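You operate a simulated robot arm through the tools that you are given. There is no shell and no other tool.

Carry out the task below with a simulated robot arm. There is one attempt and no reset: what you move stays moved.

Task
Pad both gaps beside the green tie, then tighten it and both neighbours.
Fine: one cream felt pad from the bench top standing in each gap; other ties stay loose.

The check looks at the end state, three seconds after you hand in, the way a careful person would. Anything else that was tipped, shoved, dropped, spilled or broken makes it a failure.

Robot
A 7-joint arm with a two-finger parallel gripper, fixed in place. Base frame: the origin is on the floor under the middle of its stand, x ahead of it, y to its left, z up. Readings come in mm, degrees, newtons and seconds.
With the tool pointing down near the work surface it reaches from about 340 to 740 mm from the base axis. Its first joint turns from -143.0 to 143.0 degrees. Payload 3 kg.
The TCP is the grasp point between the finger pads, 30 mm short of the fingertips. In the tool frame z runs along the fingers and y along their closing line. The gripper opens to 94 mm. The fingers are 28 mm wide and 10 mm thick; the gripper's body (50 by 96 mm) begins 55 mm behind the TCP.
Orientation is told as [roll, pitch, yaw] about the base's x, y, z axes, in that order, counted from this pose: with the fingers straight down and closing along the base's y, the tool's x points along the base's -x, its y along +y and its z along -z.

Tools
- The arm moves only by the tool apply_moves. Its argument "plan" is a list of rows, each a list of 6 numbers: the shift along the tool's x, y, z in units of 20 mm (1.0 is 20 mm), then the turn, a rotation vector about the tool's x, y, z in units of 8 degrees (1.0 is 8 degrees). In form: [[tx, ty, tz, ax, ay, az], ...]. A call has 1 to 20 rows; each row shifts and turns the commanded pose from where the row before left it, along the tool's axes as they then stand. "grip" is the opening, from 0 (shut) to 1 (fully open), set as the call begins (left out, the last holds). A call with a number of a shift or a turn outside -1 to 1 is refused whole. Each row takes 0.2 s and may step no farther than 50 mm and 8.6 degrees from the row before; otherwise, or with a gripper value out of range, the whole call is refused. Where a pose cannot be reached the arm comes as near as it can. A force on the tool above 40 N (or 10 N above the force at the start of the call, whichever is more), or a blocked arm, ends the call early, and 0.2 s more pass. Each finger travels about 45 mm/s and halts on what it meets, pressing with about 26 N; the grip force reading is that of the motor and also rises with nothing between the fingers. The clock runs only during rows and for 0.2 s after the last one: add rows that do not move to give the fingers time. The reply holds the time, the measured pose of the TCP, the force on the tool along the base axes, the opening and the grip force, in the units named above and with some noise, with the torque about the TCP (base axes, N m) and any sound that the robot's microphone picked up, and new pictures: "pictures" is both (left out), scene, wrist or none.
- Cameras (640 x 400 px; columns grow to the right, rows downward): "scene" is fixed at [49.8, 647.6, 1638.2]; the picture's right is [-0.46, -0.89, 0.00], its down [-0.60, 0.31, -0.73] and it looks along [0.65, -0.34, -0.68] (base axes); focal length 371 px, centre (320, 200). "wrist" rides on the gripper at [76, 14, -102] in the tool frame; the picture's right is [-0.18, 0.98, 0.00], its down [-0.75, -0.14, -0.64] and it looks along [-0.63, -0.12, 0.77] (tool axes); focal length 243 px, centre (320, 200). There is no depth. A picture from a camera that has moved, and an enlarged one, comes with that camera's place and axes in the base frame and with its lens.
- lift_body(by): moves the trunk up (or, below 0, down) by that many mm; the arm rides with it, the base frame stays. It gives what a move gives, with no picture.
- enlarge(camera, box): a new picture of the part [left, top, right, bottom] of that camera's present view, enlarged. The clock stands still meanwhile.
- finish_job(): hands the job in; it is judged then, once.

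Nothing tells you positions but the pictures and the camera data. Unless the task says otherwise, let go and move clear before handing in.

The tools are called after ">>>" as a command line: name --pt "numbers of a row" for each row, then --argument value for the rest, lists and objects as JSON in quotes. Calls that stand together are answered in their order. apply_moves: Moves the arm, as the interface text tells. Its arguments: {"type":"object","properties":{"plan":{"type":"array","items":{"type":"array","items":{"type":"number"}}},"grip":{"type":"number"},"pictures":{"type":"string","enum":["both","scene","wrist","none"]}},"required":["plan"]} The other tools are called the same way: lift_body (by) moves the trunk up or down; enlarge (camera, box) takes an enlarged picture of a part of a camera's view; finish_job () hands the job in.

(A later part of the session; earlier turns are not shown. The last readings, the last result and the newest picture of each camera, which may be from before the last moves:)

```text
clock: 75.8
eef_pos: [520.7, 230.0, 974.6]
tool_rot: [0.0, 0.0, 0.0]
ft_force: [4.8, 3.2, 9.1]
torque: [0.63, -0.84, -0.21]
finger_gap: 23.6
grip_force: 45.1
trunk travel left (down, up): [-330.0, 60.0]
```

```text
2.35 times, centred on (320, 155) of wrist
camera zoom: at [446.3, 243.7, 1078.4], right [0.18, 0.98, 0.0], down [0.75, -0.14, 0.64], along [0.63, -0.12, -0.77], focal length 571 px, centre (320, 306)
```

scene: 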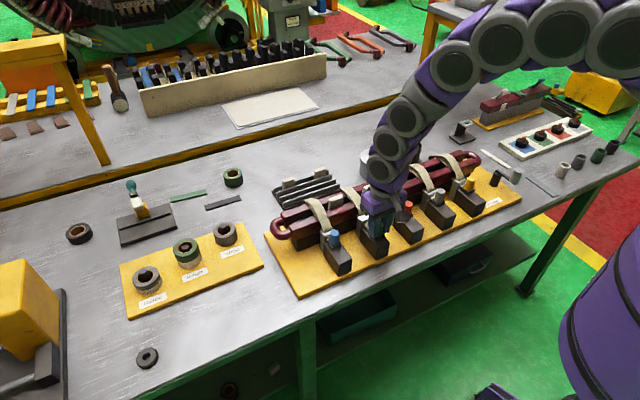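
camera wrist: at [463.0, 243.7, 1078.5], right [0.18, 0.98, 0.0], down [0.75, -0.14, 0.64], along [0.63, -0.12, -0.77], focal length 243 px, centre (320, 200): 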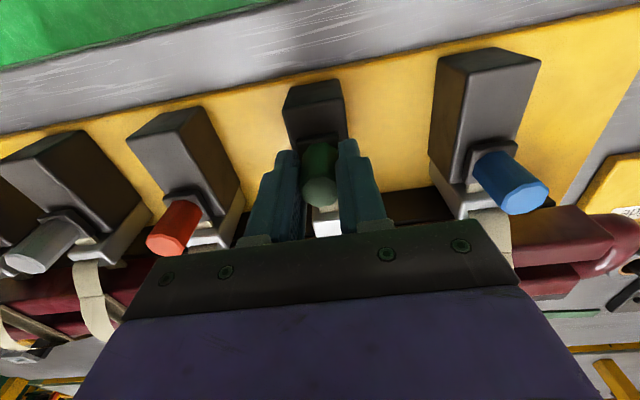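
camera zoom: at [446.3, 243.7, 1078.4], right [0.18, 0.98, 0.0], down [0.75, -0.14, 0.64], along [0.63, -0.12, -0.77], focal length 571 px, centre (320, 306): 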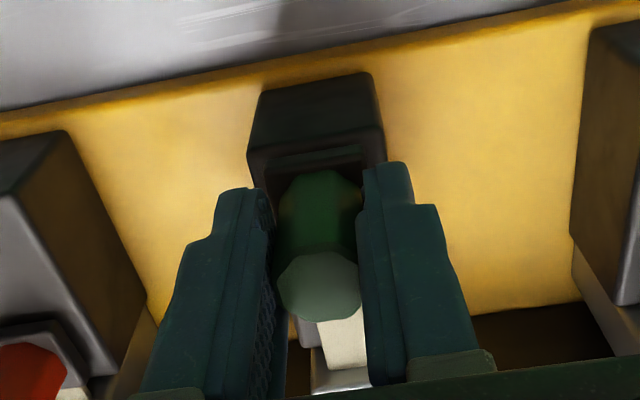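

>>> apply_moves --pt "0.1 0 0 0 0 0" --pt "0 0 0 0 0 0" --pictures "none"

>>> apply_moves --pt "0.1 0 0 0 0 0" --pt "0 0 0 0 0 0" --pictures "none"

>>> enlarge --camera "wrist" --box '[240, 70, 400, 240]'

>>> enlarge --camera "scene" --box '[330, 190, 410, 240]'

```text
clock: 76.4
eef_pos: [520.5, 229.1, 974.2]
tool_rot: [0.0, 0.0, 0.1]
ft_force: [4.2, 4.6, 12.6]
torque: [0.59, 0.01, -0.14]
finger_gap: 23.8
grip_force: 45.2
trunk travel left (down, up): [-330.0, 60.0]
```

```text
clock: 77.0
eef_pos: [515.9, 229.1, 974.6]
tool_rot: [-0.1, -0.1, 0.0]
ft_force: [5.5, 3.0, 9.0]
torque: [0.58, -0.58, -0.03]
finger_gap: 23.4
grip_force: 44.9
trunk travel left (down, up): [-330.0, 60.0]
```

```text
2.35 times, centred on (320, 155) of wrist
camera zoom: at [442.2, 243.6, 1078.4], right [0.18, 0.98, 0.0], down [0.75, -0.14, 0.64], along [0.63, -0.12, -0.77], focal length 571 px, centre (320, 306)
```

zoom: 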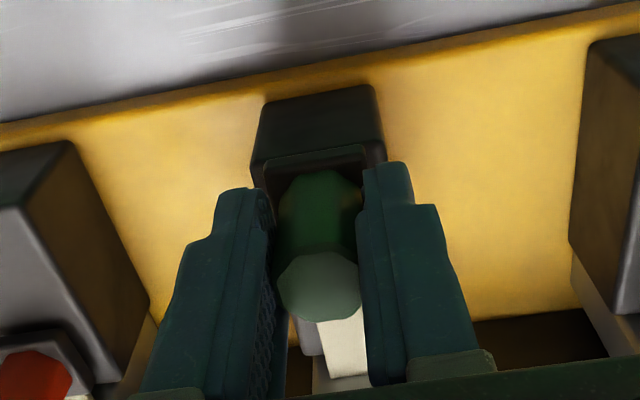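

```text
8.00 times, centred on (370, 215) of scene
camera zoom: at [49.8, 647.6, 1638.2], right [-0.46, -0.89, 0.0], down [-0.6, 0.31, -0.73], along [0.65, -0.34, -0.68], focal length 2971 px, centre (-80, 80)
```

zoom: 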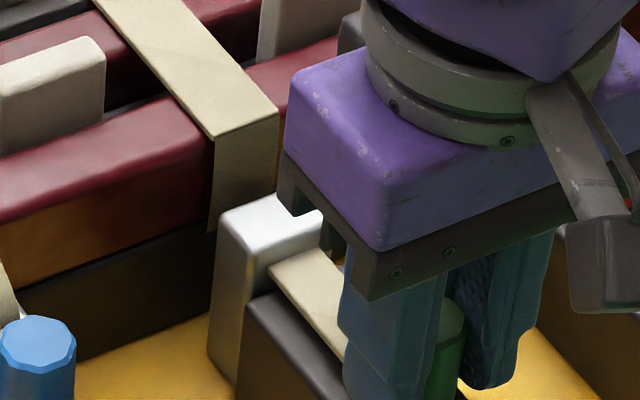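

>>> enlarge --camera "wrist" --box '[280, 85, 380, 160]'

>>> enlarge --camera "scene" --box '[350, 205, 410, 265]'

>>> enlarge --camera "wrist" --box '[400, 40, 600, 240]'

```text
5.33 times, centred on (330, 122) of wrist
camera zoom: at [442.2, 243.6, 1078.4], right [0.18, 0.98, 0.0], down [0.75, -0.14, 0.64], along [0.63, -0.12, -0.77], focal length 1294 px, centre (267, 613)
```

zoom: 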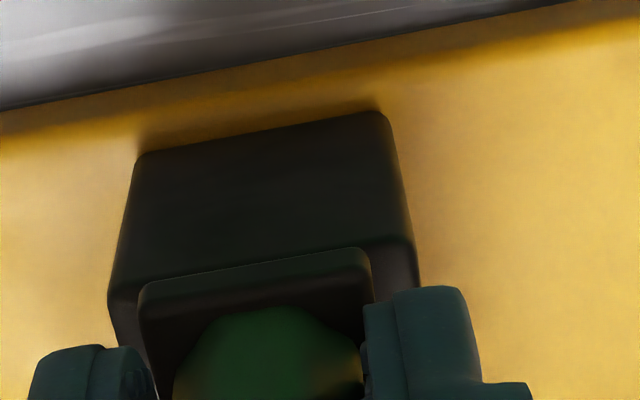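

```text
6.67 times, centred on (380, 235) of scene
camera zoom: at [49.8, 647.6, 1638.2], right [-0.46, -0.89, 0.0], down [-0.6, 0.31, -0.73], along [0.65, -0.34, -0.68], focal length 2476 px, centre (-80, -33)
```

zoom: 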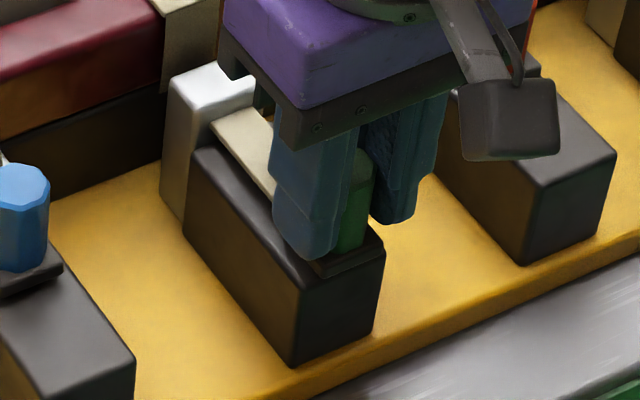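

```text
2.00 times, centred on (500, 140) of wrist
camera zoom: at [442.2, 243.6, 1078.4], right [0.18, 0.98, 0.0], down [0.75, -0.14, 0.64], along [0.63, -0.12, -0.77], focal length 485 px, centre (-40, 320)
```

zoom: 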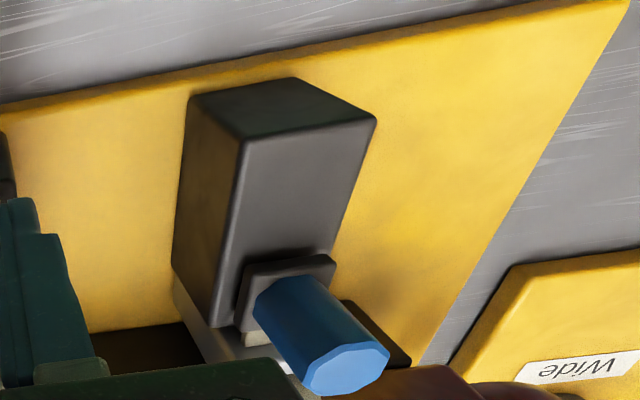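

The carriage is nearly at the back end of its block, with the strap flat. I'll take one more small step to feel for the end stop.

>>> apply_moves --pt "0.05 0 0 0 0 0" --pt "0 0 0 0 0 0" --pictures "none"

>>> apply_moves --pt "0.05 0 0 0 0 0" --pt "0 0 0 0 0 0" --pictures "none"

>>> enlarge --camera "scene" --box '[350, 205, 410, 265]'

```text
clock: 77.6
eef_pos: [517.3, 229.5, 974.1]
tool_rot: [0.1, 0.0, 0.1]
ft_force: [5.4, 2.1, 12.3]
torque: [0.49, 0.01, 0.08]
finger_gap: 23.5
grip_force: 45.0
trunk travel left (down, up): [-330.0, 60.0]
```

```text
clock: 78.2
eef_pos: [517.0, 230.0, 973.5]
tool_rot: [-0.1, 0.0, 0.0]
ft_force: [5.4, -0.9, 9.2]
torque: [0.47, -0.4, -0.01]
finger_gap: 23.4
grip_force: 45.1
trunk travel left (down, up): [-330.0, 60.0]
```

```text
6.67 times, centred on (380, 235) of scene
camera zoom: at [49.8, 647.6, 1638.2], right [-0.46, -0.89, 0.0], down [-0.6, 0.31, -0.73], along [0.65, -0.34, -0.68], focal length 2476 px, centre (-80, -33)
```

zoom: 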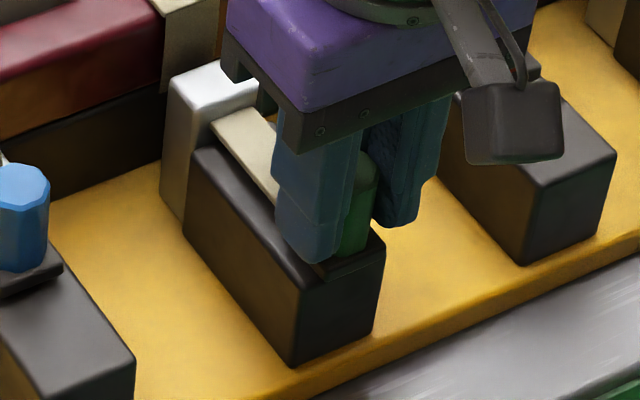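

>>> apply_moves --pt "0.05 0 0 0 0 0" --pt "0 0 0 0 0 0" --pictures "none"

>>> apply_moves --pt "0.05 0 0 0 0 0" --pt "0 0 0 0 0 0" --pictures "none"

>>> enlarge --camera "wrist" --box '[280, 85, 380, 160]'

```text
clock: 78.8
eef_pos: [516.2, 229.6, 975.4]
tool_rot: [0.0, 0.1, 0.1]
ft_force: [5.8, -0.9, 8.4]
torque: [0.58, -0.18, -0.1]
finger_gap: 23.6
grip_force: 45.3
trunk travel left (down, up): [-330.0, 60.0]
```

```text
clock: 79.4
eef_pos: [514.4, 229.7, 974.3]
tool_rot: [0.0, 0.0, 0.0]
ft_force: [9.5, 0.0, 8.2]
torque: [0.45, 0.12, 0.07]
finger_gap: 23.6
grip_force: 45.1
trunk travel left (down, up): [-330.0, 60.0]
```

```text
5.33 times, centred on (330, 122) of wrist
camera zoom: at [439.1, 243.6, 1078.3], right [0.18, 0.98, 0.0], down [0.75, -0.14, 0.64], along [0.63, -0.12, -0.77], focal length 1294 px, centre (267, 613)
```

zoom: 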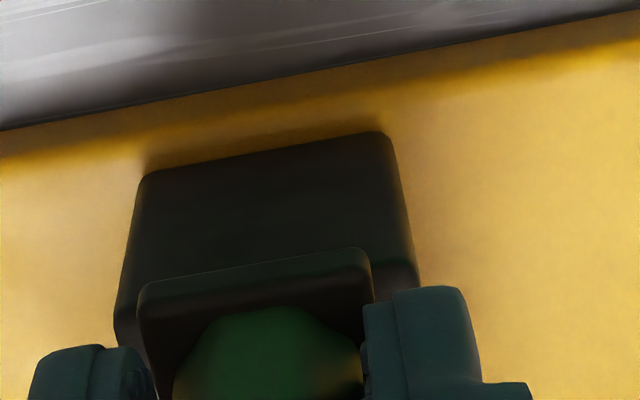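

>>> apply_moves --pt "0.04 0 0 0 0 0" --pt "0 0 0 0 0 0" --pictures "none"

```text
clock: 80.0
eef_pos: [514.9, 229.1, 975.0]
tool_rot: [0.1, 0.1, 0.0]
ft_force: [17.3, 0.7, 10.3]
torque: [-0.59, 0.15, -0.17]
finger_gap: 23.7
grip_force: 44.8
trunk travel left (down, up): [-330.0, 60.0]
```

The end stop is felt: 17 N after about 50 mm of travel, with the strap flat and the green tie fully tight. I'll open and rise straight up.

>>> apply_moves --pt "0 0 0 0 0 0" --pt "0 0 0 0 0 0" --pt "0 0 0 0 0 0" --grip 0.65 --pictures "none"

>>> apply_moves --pt "0 0 -1 0 0 0" --pt "0 0 -1 0 0 0" --pt "0 0 -1 0 0 0"

>>> enlarge --camera "scene" --box '[290, 170, 450, 270]'

>>> enlarge --camera "wrist" --box '[220, 60, 420, 200]'

```text
clock: 80.8
eef_pos: [512.3, 229.1, 975.2]
tool_rot: [0.0, 0.1, 0.1]
ft_force: [-0.1, 0.2, 0.7]
torque: [0.02, -0.01, -0.01]
finger_gap: 60.9
grip_force: 0.0
trunk travel left (down, up): [-330.0, 60.0]
```

```text
clock: 81.6
eef_pos: [511.6, 230.8, 1036.0]
tool_rot: [0.0, 0.0, 0.1]
ft_force: [0.4, 0.3, 0.4]
torque: [-0.02, -0.01, 0.02]
finger_gap: 61.1
grip_force: 0.1
trunk travel left (down, up): [-330.0, 60.0]
camera wrist: at [436.9, 243.6, 1140.0], right [0.18, 0.98, 0.0], down [0.75, -0.14, 0.64], along [0.63, -0.12, -0.77], focal length 243 px, centre (320, 200)
```

scene: 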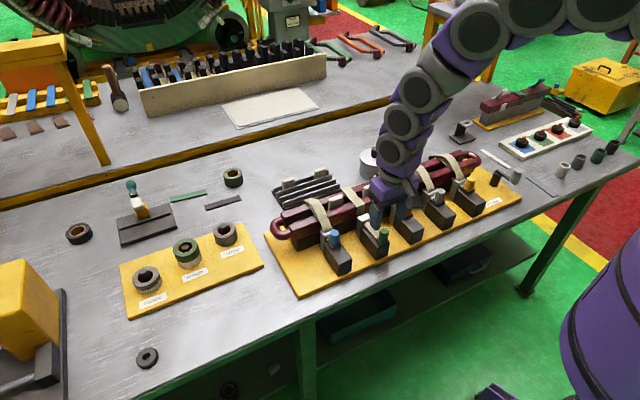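
wrist: 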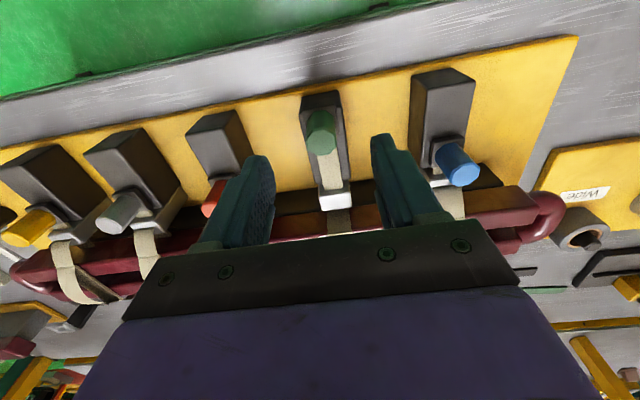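

```text
4.00 times, centred on (370, 220) of scene
camera zoom: at [49.8, 647.6, 1638.2], right [-0.46, -0.89, 0.0], down [-0.6, 0.31, -0.73], along [0.65, -0.34, -0.68], focal length 1486 px, centre (120, 120)
```

zoom: 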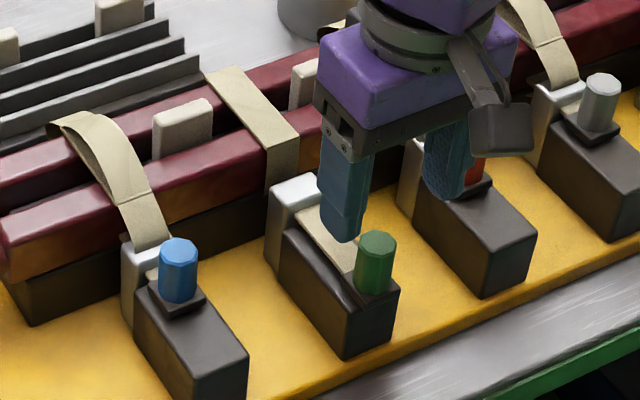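

```text
2.86 times, centred on (320, 130) of wrist
camera zoom: at [436.9, 243.6, 1140.0], right [0.18, 0.98, 0.0], down [0.75, -0.14, 0.64], along [0.63, -0.12, -0.77], focal length 693 px, centre (320, 400)
```

zoom: 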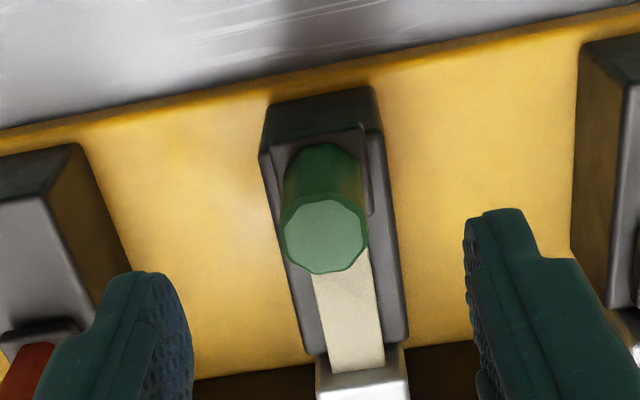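

The green tie holds tight. Next is the blue knob, near (567, 338).

>>> apply_moves --pt "-0.433 0.9 0 0 0 0" --pt "-0.433 0.9 0 0 0 0" --pt "-0.433 0.9 0 0 0 0" --pt "-0.433 0.9 0 0 0 0" --pt "-0.433 0.9 0 0 0 0" --pt "-0.433 0.9 0 0 0 0"

>>> enlarge --camera "wrist" --box '[220, 80, 420, 205]'

```text
clock: 83.0
eef_pos: [567.8, 337.3, 1033.4]
tool_rot: [-0.1, 0.0, 0.0]
ft_force: [0.1, 0.7, -0.4]
torque: [0.0, 0.01, 0.0]
finger_gap: 61.0
grip_force: 0.0
trunk travel left (down, up): [-330.0, 60.0]
camera wrist: at [490.9, 351.9, 1137.9], right [0.18, 0.98, 0.0], down [0.75, -0.14, 0.64], along [0.63, -0.12, -0.77], focal length 243 px, centre (320, 200)
```

scene: 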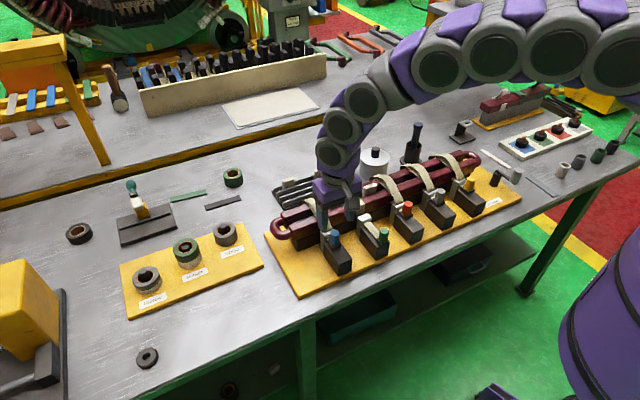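
wrist: 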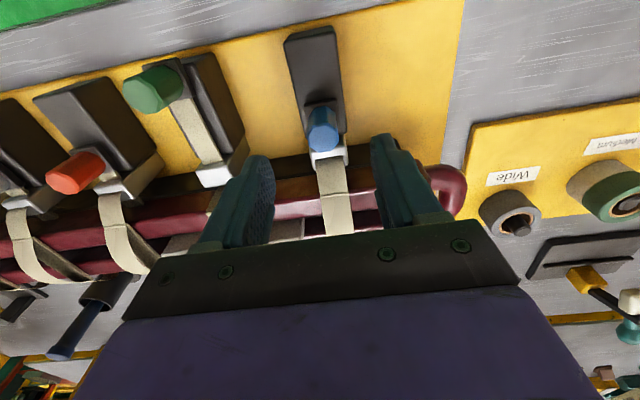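

```text
3.20 times, centred on (320, 142) of wrist
camera zoom: at [490.9, 351.9, 1137.9], right [0.18, 0.98, 0.0], down [0.75, -0.14, 0.64], along [0.63, -0.12, -0.77], focal length 776 px, centre (320, 384)
```

zoom: 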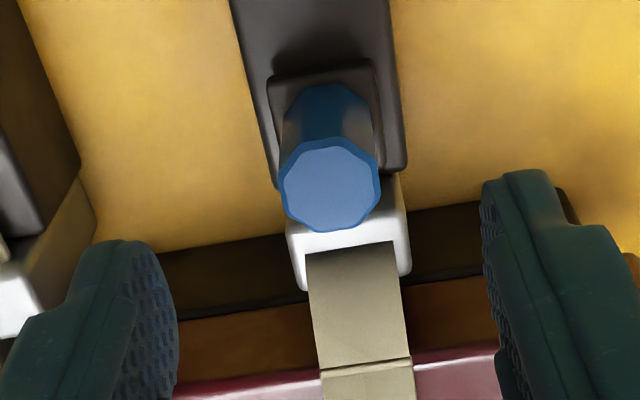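

>>> apply_moves --pt "0.07 0.08 0.7 0 0 0" --pt "0 0 0.8 0 0 0" --pt "0 0 0.8 0 0 0" --pt "0 0 0.75 0 0 0"

>>> enlarge --camera "wrist" --box '[220, 100, 420, 225]'

>>> enlarge --camera "scene" --box '[290, 205, 370, 255]'

```text
clock: 84.0
eef_pos: [566.4, 338.5, 974.8]
tool_rot: [0.1, 0.0, 0.1]
ft_force: [-0.1, 0.8, 0.0]
torque: [-0.03, 0.01, 0.01]
finger_gap: 61.2
grip_force: 0.0
trunk travel left (down, up): [-330.0, 60.0]
camera wrist: at [490.1, 352.5, 1078.2], right [0.18, 0.98, 0.0], down [0.75, -0.14, 0.64], along [0.63, -0.12, -0.77], focal length 243 px, centre (320, 200)
```

scene: 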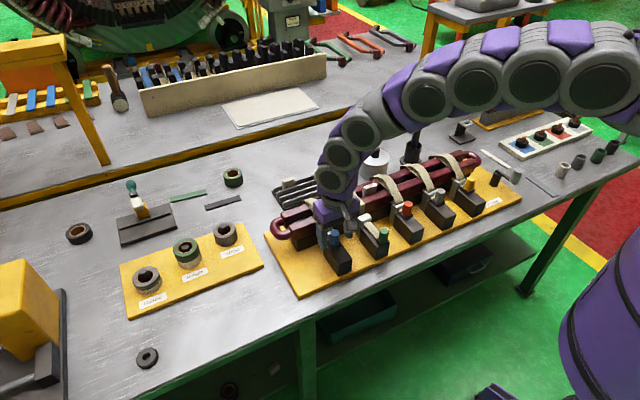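
wrist: 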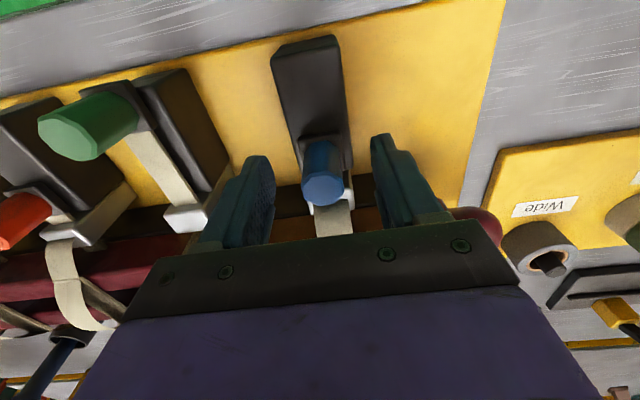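

```text
3.20 times, centred on (320, 162) of wrist
camera zoom: at [490.1, 352.5, 1078.2], right [0.18, 0.98, 0.0], down [0.75, -0.14, 0.64], along [0.63, -0.12, -0.77], focal length 776 px, centre (320, 320)
```

zoom: 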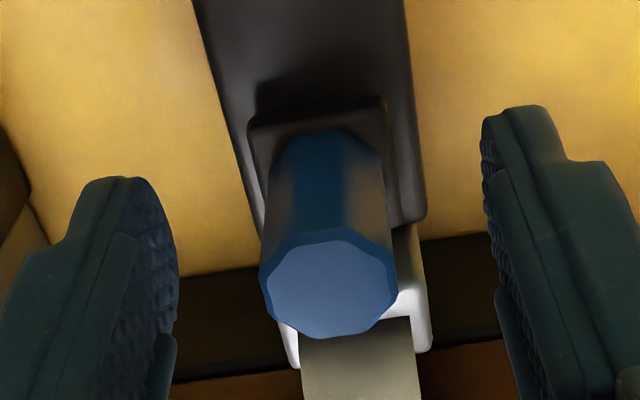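

```text
8.00 times, centred on (330, 230) of scene
camera zoom: at [49.8, 647.6, 1638.2], right [-0.46, -0.89, 0.0], down [-0.6, 0.31, -0.73], along [0.65, -0.34, -0.68], focal length 2971 px, centre (240, -40)
```

zoom: 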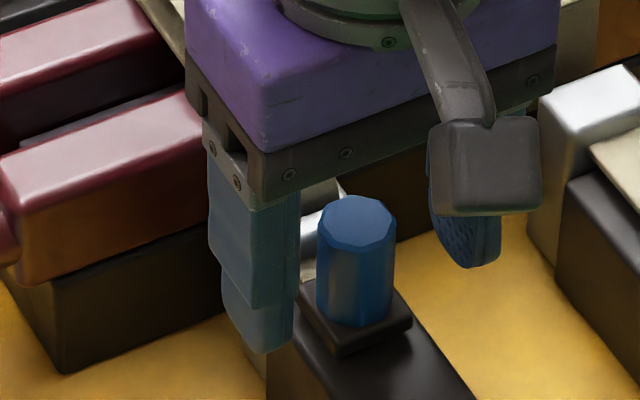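

>>> apply_moves --pt "0 0.04 0 0 0 0" --pictures "none"

>>> apply_moves --pt "0 0 0 0 0 0" --pt "0 0 0 0 0 0" --pt "0 0 0 0 0 0" --pt "0 0 0 0 0 0" --grip 0.0 --pictures "none"

>>> apply_moves --pt "0.1 0 0 0 0 0" --pt "0.1 0 0 0 0 0" --pt "0 0 0 0 0 0" --pictures "none"

>>> enlarge --camera "scene" --box '[280, 195, 380, 258]'

```text
clock: 84.4
eef_pos: [566.2, 339.0, 974.7]
tool_rot: [0.0, -0.1, 0.0]
ft_force: [-0.1, -0.3, -1.0]
torque: [0.02, -0.02, 0.02]
finger_gap: 60.9
grip_force: 0.0
trunk travel left (down, up): [-330.0, 60.0]
```

```text
clock: 85.4
eef_pos: [565.8, 340.3, 974.9]
tool_rot: [-0.1, 0.0, 0.0]
ft_force: [-1.0, 2.0, -0.5]
torque: [0.65, -0.03, 0.06]
finger_gap: 23.8
grip_force: 44.8
trunk travel left (down, up): [-330.0, 60.0]
```

```text
clock: 86.2
eef_pos: [561.3, 340.3, 974.0]
tool_rot: [-0.1, 0.0, 0.1]
ft_force: [5.7, 2.0, 1.4]
torque: [0.63, -0.63, -0.12]
finger_gap: 23.6
grip_force: 44.6
trunk travel left (down, up): [-330.0, 60.0]
```

```text
6.35 times, centred on (330, 226) of scene
camera zoom: at [49.8, 647.6, 1638.2], right [-0.46, -0.89, 0.0], down [-0.6, 0.31, -0.73], along [0.65, -0.34, -0.68], focal length 2358 px, centre (256, 32)
```

zoom: 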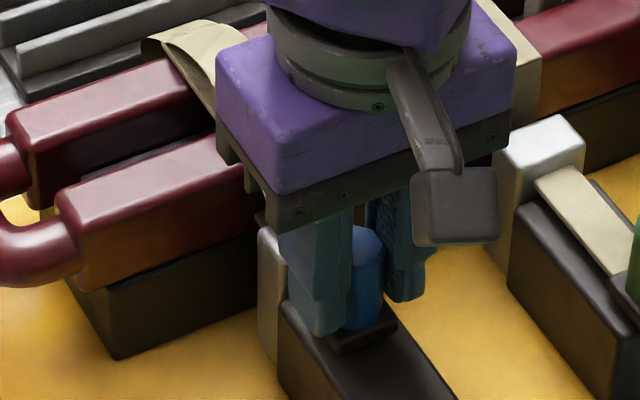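

The blue carriage slides too. I'll continue pulling in small rows.

>>> apply_moves --pt "0.15 0 0 0 0 0" --pt "0.15 0 0 0 0 0" --pt "0.15 0 0 0 0 0" --pt "0.15 0 0 0 0 0" --pt "0 0 0 0 0 0" --pictures "none"

>>> apply_moves --pt "0.15 0 0 0 0 0" --pt "0.15 0 0 0 0 0" --pt "0.15 0 0 0 0 0" --pt "0.15 0 0 0 0 0" --pt "0 0 0 0 0 0" --pictures "none"

>>> apply_moves --pt "0.15 0 0 0 0 0" --pt "0.15 0 0 0 0 0" --pt "0.15 0 0 0 0 0" --pt "0.15 0 0 0 0 0" --pt "0 0 0 0 0 0" --pictures "none"

>>> enlarge --camera "scene" --box '[280, 195, 380, 258]'

```text
clock: 87.4
eef_pos: [548.7, 340.6, 973.3]
tool_rot: [-0.1, 0.1, 0.1]
ft_force: [4.1, -6.2, 14.5]
torque: [0.43, 0.27, 0.02]
finger_gap: 23.7
grip_force: 44.8
trunk travel left (down, up): [-330.0, 60.0]
```

```text
clock: 88.6
eef_pos: [537.8, 340.4, 974.7]
tool_rot: [0.0, -0.1, 0.0]
ft_force: [5.1, -6.1, 4.9]
torque: [-0.53, -0.62, -0.04]
finger_gap: 23.6
grip_force: 44.8
trunk travel left (down, up): [-330.0, 60.0]
```

```text
clock: 89.8
eef_pos: [524.1, 339.7, 973.7]
tool_rot: [0.1, 0.0, 0.0]
ft_force: [5.5, -7.2, 4.5]
torque: [0.53, 0.24, -0.07]
finger_gap: 23.8
grip_force: 45.0
trunk travel left (down, up): [-330.0, 60.0]
```

```text
6.35 times, centred on (330, 226) of scene
camera zoom: at [49.8, 647.6, 1638.2], right [-0.46, -0.89, 0.0], down [-0.6, 0.31, -0.73], along [0.65, -0.34, -0.68], focal length 2358 px, centre (256, 32)
```

zoom: 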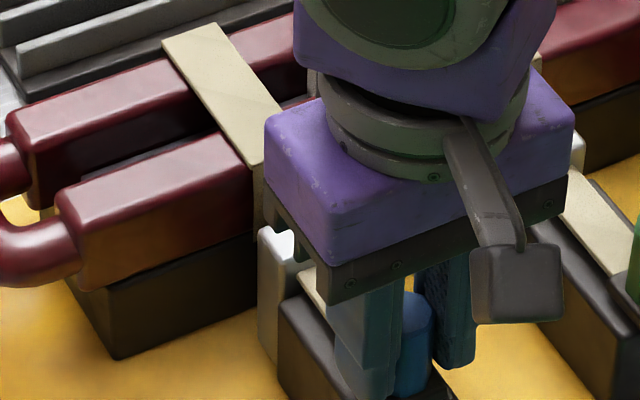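

>>> apply_moves --pt "0.15 0 0 0 0 0" --pt "0.15 0 0 0 0 0" --pt "0 0 0 0 0 0" --pictures "none"

>>> apply_moves --pt "0.05 0 0 0 0 0" --pt "0.05 0 0 0 0 0" --pt "0 0 0 0 0 0" --pictures "none"

>>> apply_moves --pt "0.05 0 0 0 0 0" --pt "0 0 0 0 0 0" --pictures "none"

>>> apply_moves --pt "0.05 0 0 0 0 0" --pt "0 0 0 0 0 0" --pictures "none"

```text
clock: 90.6
eef_pos: [518.0, 339.8, 973.7]
tool_rot: [0.0, 0.0, 0.1]
ft_force: [6.3, -8.5, 2.4]
torque: [0.43, -0.43, -0.05]
finger_gap: 23.6
grip_force: 44.9
trunk travel left (down, up): [-330.0, 60.0]
```

```text
clock: 91.4
eef_pos: [517.3, 339.7, 973.9]
tool_rot: [0.1, -0.1, 0.0]
ft_force: [4.6, -10.0, 2.1]
torque: [0.54, -0.17, -0.01]
finger_gap: 23.7
grip_force: 45.2
trunk travel left (down, up): [-330.0, 60.0]
```

```text
clock: 92.0
eef_pos: [515.5, 340.8, 974.7]
tool_rot: [0.0, 0.1, 0.0]
ft_force: [5.9, -10.8, -2.1]
torque: [0.55, -0.45, -0.01]
finger_gap: 23.7
grip_force: 44.6
trunk travel left (down, up): [-330.0, 60.0]
```

```text
clock: 92.6
eef_pos: [514.9, 338.6, 974.0]
tool_rot: [0.0, 0.0, 0.0]
ft_force: [11.1, -10.2, -3.0]
torque: [-0.8, 0.07, -0.09]
finger_gap: 23.7
grip_force: 44.8
trunk travel left (down, up): [-330.0, 60.0]
```

Blue has reached its end stop, with the force rising at 50 mm just as on green. One small confirming step, then I'll release and rise.

>>> apply_moves --pt "0.035 -0.03 0 0 0 0" --pt "0 0 0 0 0 0" --pictures "none"

>>> apply_moves --pt "0 0 0 0 0 0" --pt "0 0 0 0 0 0" --pt "0 0 0 0 0 0" --grip 0.65 --pictures "none"

>>> apply_moves --pt "0 0 -1 0 0 0" --pt "0 0 -1 0 0 0" --pt "0 0 -1 0 0 0"

>>> enlarge --camera "scene" --box '[280, 170, 440, 270]'

```text
clock: 93.2
eef_pos: [516.3, 341.4, 975.3]
tool_rot: [0.1, 0.0, 0.0]
ft_force: [17.7, -6.2, -2.2]
torque: [-0.64, -0.14, -0.17]
finger_gap: 23.9
grip_force: 45.1
trunk travel left (down, up): [-330.0, 60.0]
```

```text
clock: 94.0
eef_pos: [512.2, 339.3, 974.3]
tool_rot: [-0.1, 0.0, 0.0]
ft_force: [0.2, 0.8, -0.1]
torque: [-0.03, 0.0, 0.0]
finger_gap: 60.8
grip_force: 0.0
trunk travel left (down, up): [-330.0, 60.0]
```

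```text
clock: 94.8
eef_pos: [513.6, 339.5, 1034.9]
tool_rot: [0.0, -0.1, 0.0]
ft_force: [0.2, -0.2, 0.4]
torque: [0.0, 0.03, 0.01]
finger_gap: 60.9
grip_force: 0.1
trunk travel left (down, up): [-330.0, 60.0]
camera wrist: at [438.5, 353.0, 1138.9], right [0.18, 0.98, 0.0], down [0.75, -0.14, 0.64], along [0.63, -0.12, -0.77], focal length 243 px, centre (320, 200)
```

scene: 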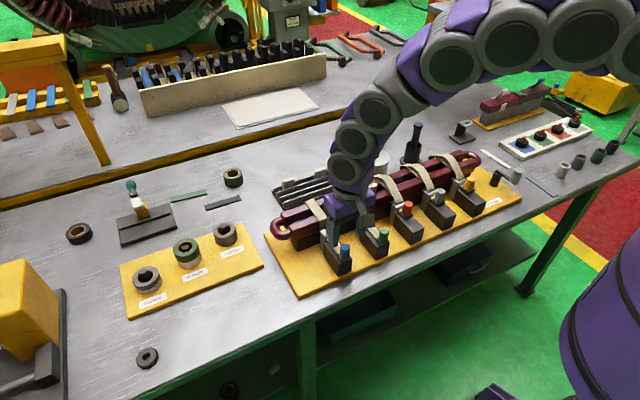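
wrist: 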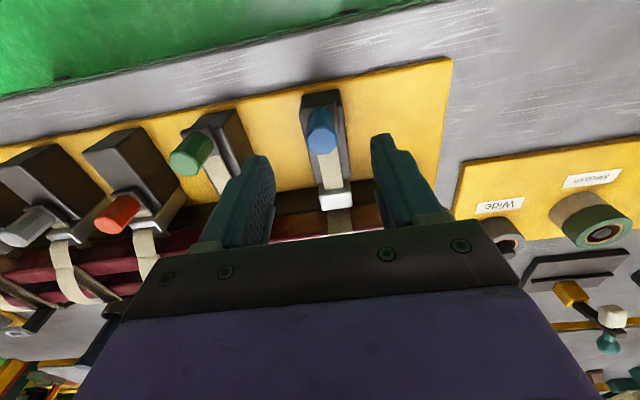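

```text
4.00 times, centred on (360, 220) of scene
camera zoom: at [49.8, 647.6, 1638.2], right [-0.46, -0.89, 0.0], down [-0.6, 0.31, -0.73], along [0.65, -0.34, -0.68], focal length 1486 px, centre (160, 120)
```

zoom: 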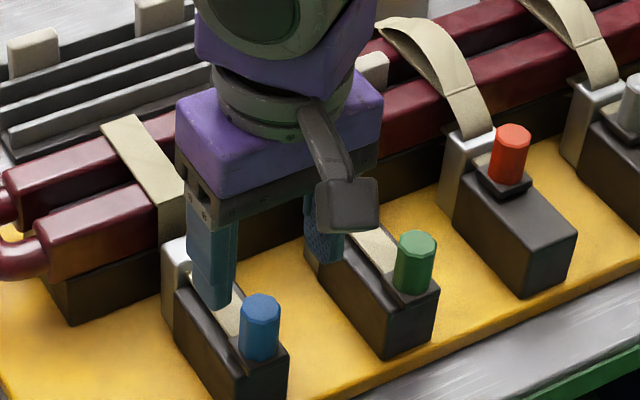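

Blue is tight and holding. Now the red knob, expected near (567, 120).

>>> apply_moves --pt "-0.219 -0.915 0 0 0 0" --pt "-0.219 -0.915 0 0 0 0" --pt "-0.219 -0.915 0 0 0 0" --pt "-0.219 -0.915 0 0 0 0" --pt "-0.219 -0.915 0 0 0 0" --pt "-0.219 -0.915 0 0 0 0" --pt "-0.219 -0.915 0 0 0 0" --pt "-0.219 -0.915 0 0 0 0" --pt "-0.219 -0.915 0 0 0 0" --pt "-0.219 -0.915 0 0 0 0" --pt "-0.219 -0.915 0 0 0 0" --pt "-0.219 -0.915 0 0 0 0"

>>> enlarge --camera "wrist" --box '[220, 80, 420, 205]'

>>> enlarge --camera "scene" --box '[280, 170, 440, 270]'

```text
clock: 97.4
eef_pos: [565.7, 118.8, 1033.6]
tool_rot: [0.0, 0.0, 0.1]
ft_force: [-0.5, 0.2, 0.0]
torque: [-0.01, -0.03, 0.01]
finger_gap: 61.3
grip_force: 0.0
trunk travel left (down, up): [-330.0, 60.0]
camera wrist: at [490.1, 132.9, 1137.8], right [0.18, 0.98, 0.0], down [0.75, -0.14, 0.64], along [0.63, -0.12, -0.77], focal length 243 px, centre (320, 200)
```

scene: 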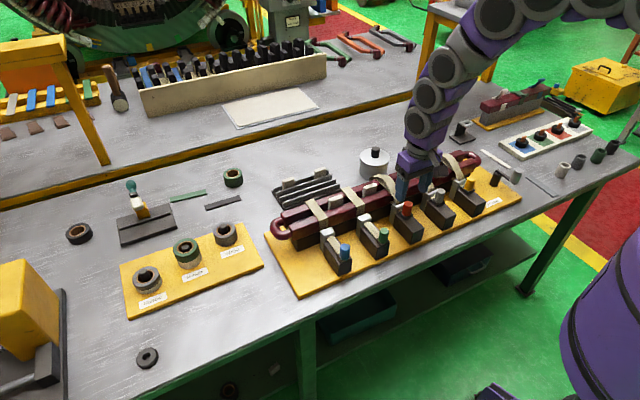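
wrist: 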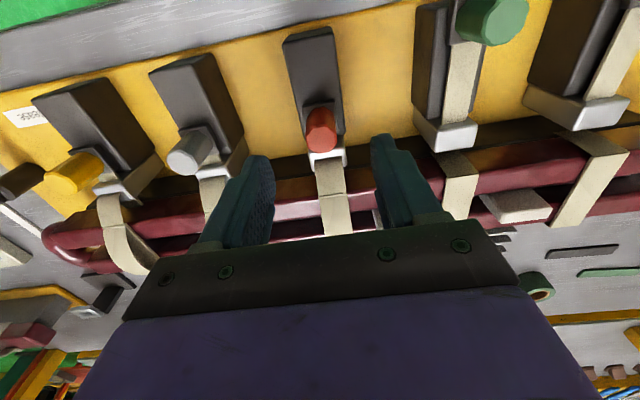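

```text
3.20 times, centred on (320, 142) of wrist
camera zoom: at [490.1, 132.9, 1137.8], right [0.18, 0.98, 0.0], down [0.75, -0.14, 0.64], along [0.63, -0.12, -0.77], focal length 776 px, centre (320, 384)
```

zoom: 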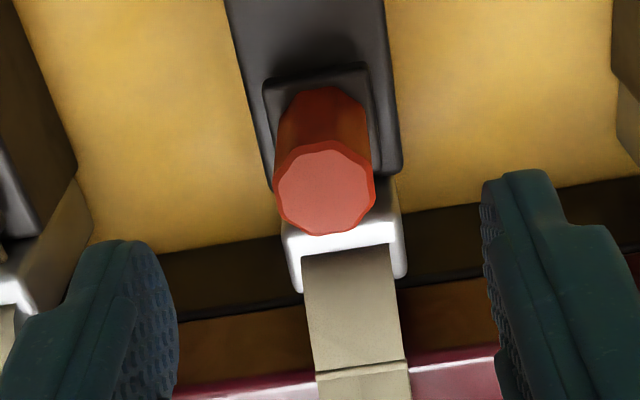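

```text
4.00 times, centred on (360, 220) of scene
camera zoom: at [49.8, 647.6, 1638.2], right [-0.46, -0.89, 0.0], down [-0.6, 0.31, -0.73], along [0.65, -0.34, -0.68], focal length 1486 px, centre (160, 120)
```

zoom: 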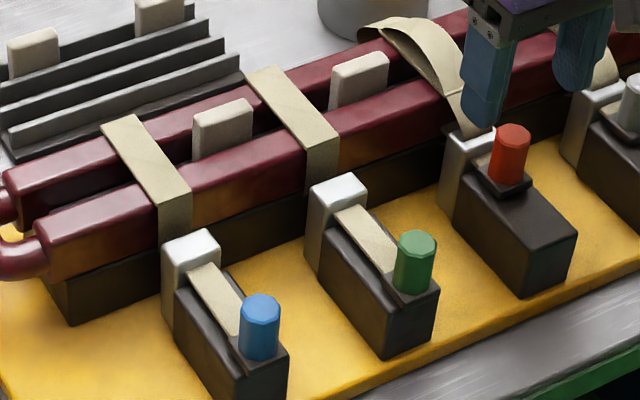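

>>> apply_moves --pt "0.03 0.03 0.7 0 0 0" --pt "0 0 0.8 0 0 0" --pt "0 0 0.8 0 0 0" --pt "0 0 0.75 0 0 0" --pictures "none"

>>> enlarge --camera "wrist" --box '[220, 100, 420, 225]'

>>> enlarge --camera "scene" --box '[370, 180, 450, 230]'

```text
clock: 98.4
eef_pos: [567.9, 119.8, 974.0]
tool_rot: [0.0, -0.2, -0.1]
ft_force: [0.2, 0.5, 1.9]
torque: [0.02, -0.01, 0.0]
finger_gap: 61.2
grip_force: 0.1
trunk travel left (down, up): [-330.0, 60.0]
```

```text
3.20 times, centred on (320, 162) of wrist
camera zoom: at [490.9, 134.7, 1076.5], right [0.18, 0.98, 0.0], down [0.75, -0.14, 0.64], along [0.63, -0.12, -0.77], focal length 776 px, centre (320, 320)
```

zoom: 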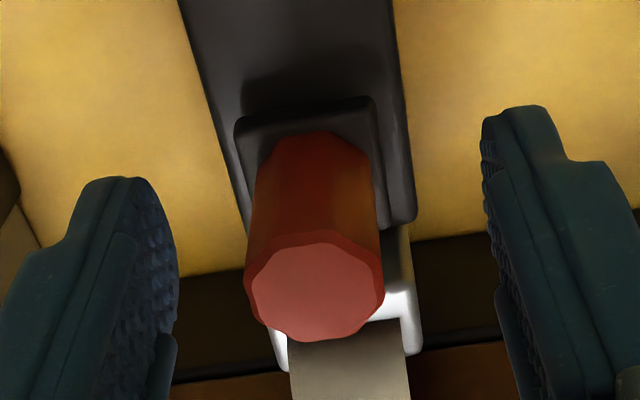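

```text
8.00 times, centred on (410, 205) of scene
camera zoom: at [49.8, 647.6, 1638.2], right [-0.46, -0.89, 0.0], down [-0.6, 0.31, -0.73], along [0.65, -0.34, -0.68], focal length 2971 px, centre (-400, 160)
```

zoom: 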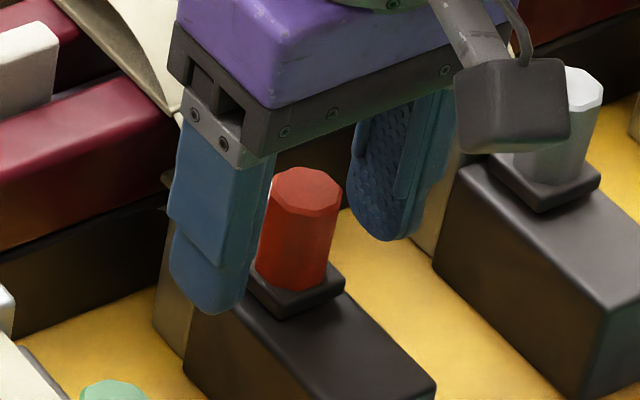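

>>> apply_moves --pt "0.05 -0.075 0 0 0 0" --pictures "none"

>>> apply_moves --pt "0 0 0 0 0 0" --pt "0 0 0 0 0 0" --pt "0 0 0 0 0 0" --pt "0 0 0 0 0 0" --grip 0.0 --pictures "none"

>>> apply_moves --pt "0.1 0 0 0 0 0" --pt "0.1 0 0 0 0 0" --pt "0 0 0 0 0 0" --pictures "none"

>>> enlarge --camera "scene" --box '[360, 170, 460, 233]'

```text
clock: 98.8
eef_pos: [565.1, 119.1, 971.5]
tool_rot: [0.0, 0.0, 0.1]
ft_force: [0.0, -1.1, -0.8]
torque: [-0.04, -0.01, 0.0]
finger_gap: 60.9
grip_force: 0.2
trunk travel left (down, up): [-330.0, 60.0]
```

```text
clock: 99.8
eef_pos: [565.8, 120.5, 972.5]
tool_rot: [0.0, 0.0, 0.0]
ft_force: [0.3, 2.1, -0.9]
torque: [0.73, 0.07, 0.06]
finger_gap: 23.8
grip_force: 44.7
trunk travel left (down, up): [-330.0, 60.0]
```

```text
clock: 100.6
eef_pos: [561.5, 119.6, 972.7]
tool_rot: [0.0, 0.1, 0.1]
ft_force: [4.9, 7.4, -2.9]
torque: [0.82, -1.0, -0.17]
finger_gap: 23.7
grip_force: 45.1
trunk travel left (down, up): [-330.0, 60.0]
```

```text
6.35 times, centred on (410, 202) of scene
camera zoom: at [49.8, 647.6, 1638.2], right [-0.46, -0.89, 0.0], down [-0.6, 0.31, -0.73], along [0.65, -0.34, -0.68], focal length 2358 px, centre (-251, 190)
```

zoom: 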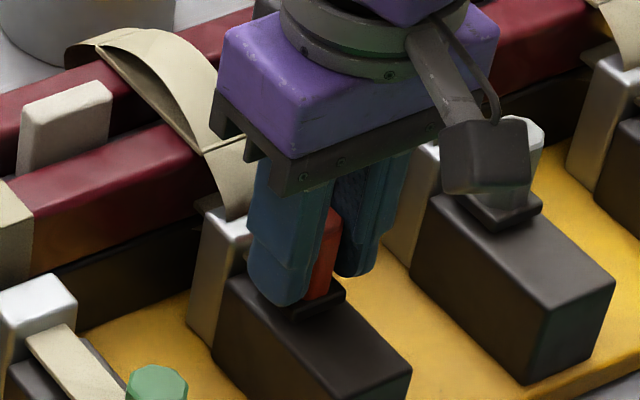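

The red carriage slides. I'll pull it back the same way.

>>> apply_moves --pt "0.15 0.025 0 0 0 0" --pt "0.15 0 0 0 0 0" --pt "0.15 0 0 0 0 0" --pt "0.15 0 0 0 0 0" --pt "0 0 0 0 0 0" --pictures "none"

>>> apply_moves --pt "0.15 0 0 0 0 0" --pt "0.15 0 0 0 0 0" --pt "0.15 0 0 0 0 0" --pt "0.15 0 0 0 0 0" --pt "0 0 0 0 0 0" --pictures "none"

>>> apply_moves --pt "0.15 0 0 0 0 0" --pt "0.15 0 0 0 0 0" --pt "0.15 0 0 0 0 0" --pt "0.15 0 0 0 0 0" --pt "0 0 0 0 0 0" --pictures "none"

>>> enlarge --camera "scene" --box '[360, 170, 460, 233]'

```text
clock: 101.8
eef_pos: [550.0, 119.2, 971.5]
tool_rot: [0.0, 0.2, 0.1]
ft_force: [3.1, 5.6, -0.8]
torque: [0.82, 0.18, -0.02]
finger_gap: 23.9
grip_force: 45.2
trunk travel left (down, up): [-330.0, 60.0]
```

```text
clock: 103.0
eef_pos: [538.4, 119.9, 973.1]
tool_rot: [0.1, 0.0, 0.0]
ft_force: [4.8, -0.9, -9.7]
torque: [0.65, -0.87, -0.08]
finger_gap: 23.7
grip_force: 45.1
trunk travel left (down, up): [-330.0, 60.0]
```

```text
clock: 104.2
eef_pos: [524.4, 119.4, 972.3]
tool_rot: [-0.1, 0.0, 0.0]
ft_force: [6.0, 1.9, -13.9]
torque: [0.79, 0.13, -0.04]
finger_gap: 23.7
grip_force: 45.3
trunk travel left (down, up): [-330.0, 60.0]
```

```text
6.35 times, centred on (410, 202) of scene
camera zoom: at [49.8, 647.6, 1638.2], right [-0.46, -0.89, 0.0], down [-0.6, 0.31, -0.73], along [0.65, -0.34, -0.68], focal length 2358 px, centre (-251, 190)
```

zoom: 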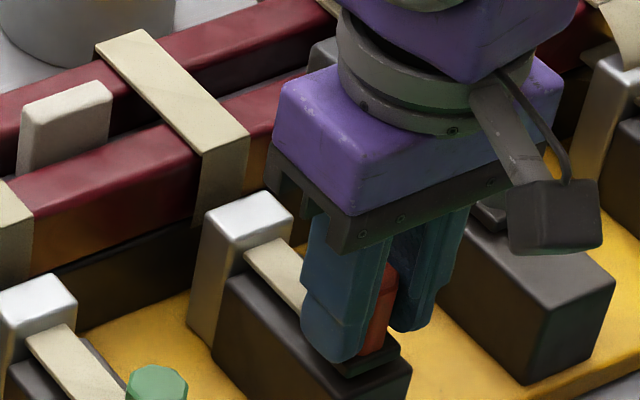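

>>> apply_moves --pt "0.15 0 0.025 0 0 0" --pt "0.15 0 0 0 0 0" --pt "0 0 0 0 0 0" --pictures "none"

>>> apply_moves --pt "0.05 0 0 0 0 0" --pt "0.05 0 0 0 0 0" --pt "0 0 0 0 0 0" --pictures "none"

>>> apply_moves --pt "0.05 0 0 0 0 0" --pt "0 0 0 0 0 0" --pictures "none"

>>> apply_moves --pt "0.05 0 0 0 0 0" --pt "0 0 0 0 0 0" --pictures "none"

```text
clock: 105.0
eef_pos: [520.1, 119.8, 972.5]
tool_rot: [0.0, -0.1, 0.1]
ft_force: [5.6, 3.5, -1.6]
torque: [0.75, 0.59, 0.24]
finger_gap: 23.7
grip_force: 44.9
trunk travel left (down, up): [-330.0, 60.0]
```

```text
clock: 105.8
eef_pos: [517.4, 119.0, 973.4]
tool_rot: [0.0, -0.1, 0.0]
ft_force: [6.5, 5.8, 8.2]
torque: [0.82, -0.37, 0.03]
finger_gap: 23.8
grip_force: 45.0
trunk travel left (down, up): [-330.0, 60.0]
```

```text
clock: 106.4
eef_pos: [516.6, 118.6, 971.9]
tool_rot: [-0.1, 0.0, 0.0]
ft_force: [5.6, 5.6, 9.3]
torque: [0.71, -0.69, -0.12]
finger_gap: 24.0
grip_force: 45.1
trunk travel left (down, up): [-330.0, 60.0]
```

```text
clock: 107.0
eef_pos: [516.2, 118.8, 972.0]
tool_rot: [0.0, 0.0, 0.1]
ft_force: [6.5, 6.5, 6.8]
torque: [0.79, -0.63, -0.07]
finger_gap: 23.7
grip_force: 44.9
trunk travel left (down, up): [-330.0, 60.0]
```

>>> apply_moves --pt "0.05 0 0 0 0 0" --pt "0 0 0 0 0 0" --pictures "none"

>>> apply_moves --pt "0.035 0 0 0 0 0" --pt "0 0 0 0 0 0" --pictures "none"

```text
clock: 107.6
eef_pos: [515.6, 120.7, 972.2]
tool_rot: [0.0, 0.0, 0.1]
ft_force: [10.6, 5.5, 5.7]
torque: [0.73, 0.36, 0.18]
finger_gap: 23.5
grip_force: 45.8
trunk travel left (down, up): [-330.0, 60.0]
```

```text
clock: 108.2
eef_pos: [515.5, 120.7, 971.9]
tool_rot: [-0.1, -0.2, 0.0]
ft_force: [16.8, 4.1, 13.3]
torque: [0.65, 0.05, 0.14]
finger_gap: 23.8
grip_force: 45.3
trunk travel left (down, up): [-330.0, 60.0]
```

The red tie is at its end stop at 17 N. I'll release it, rise, and move clear for an inspection.

>>> apply_moves --pt "0 0 0 0 0 0" --pt "0 0 0 0 0 0" --pt "0 0 0 0 0 0" --grip 0.65 --pictures "none"

>>> apply_moves --pt "0 0 -1 0 0 0" --pt "0 0 -1 0 0 0" --pt "0 0 -1 0 0 0" --pt "0 0 -1 0 0 0" --pt "0 0 -1 0 0 0" --pt "0 0 -1 0 0 0" --pt "0 0 -1 0 0 0" --pt "0.5 0 -1 0 0 0" --pt "0.5 0 -1 0 0 0" --pt "0.5 0 -1 0 0 0"

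>>> enlarge --camera "scene" --box '[280, 150, 440, 250]'

>>> enlarge --camera "scene" --box '[380, 130, 540, 230]'

```text
clock: 109.0
eef_pos: [513.5, 120.1, 971.9]
tool_rot: [0.0, -0.1, 0.1]
ft_force: [-0.5, 0.4, -0.2]
torque: [-0.03, -0.02, -0.03]
finger_gap: 61.2
grip_force: 0.1
trunk travel left (down, up): [-330.0, 60.0]
```

```text
clock: 111.2
eef_pos: [481.6, 119.5, 1175.4]
tool_rot: [0.0, 0.0, 0.2]
ft_force: [-0.9, 0.1, 0.2]
torque: [-0.03, -0.02, 0.0]
finger_gap: 61.2
grip_force: 0.1
trunk travel left (down, up): [-330.0, 60.0]
camera wrist: at [406.0, 133.7, 1278.0], right [0.18, 0.98, 0.0], down [0.75, -0.14, 0.64], along [0.63, -0.12, -0.77], focal length 243 px, centre (320, 200)
```

scene: 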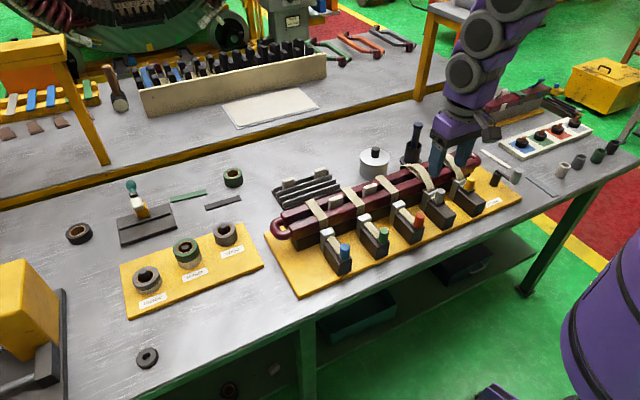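
wrist: 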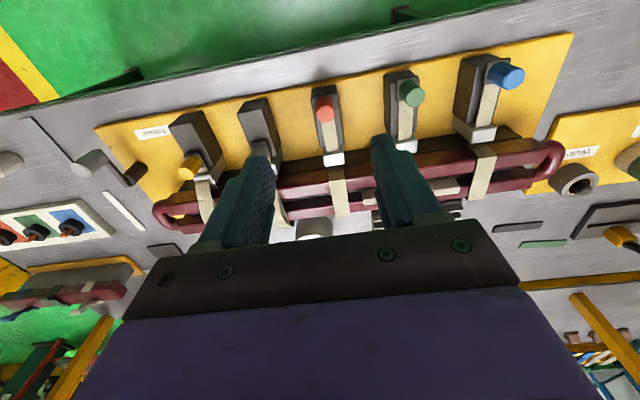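

```text
4.00 times, centred on (360, 200) of scene
camera zoom: at [49.8, 647.6, 1638.2], right [-0.46, -0.89, 0.0], down [-0.6, 0.31, -0.73], along [0.65, -0.34, -0.68], focal length 1486 px, centre (160, 200)
```

zoom: 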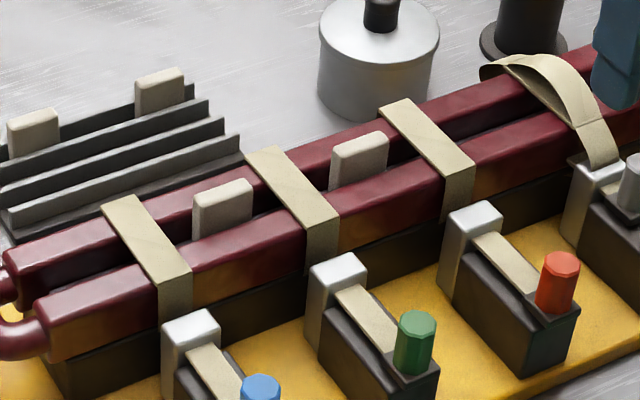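

```text
4.00 times, centred on (460, 180) of scene
camera zoom: at [49.8, 647.6, 1638.2], right [-0.46, -0.89, 0.0], down [-0.6, 0.31, -0.73], along [0.65, -0.34, -0.68], focal length 1486 px, centre (-240, 280)
```

zoom: 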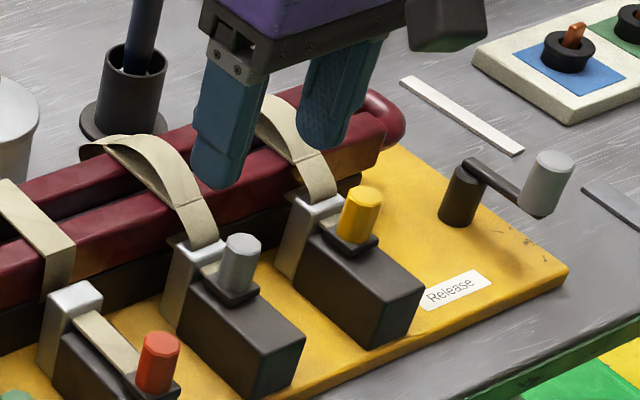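

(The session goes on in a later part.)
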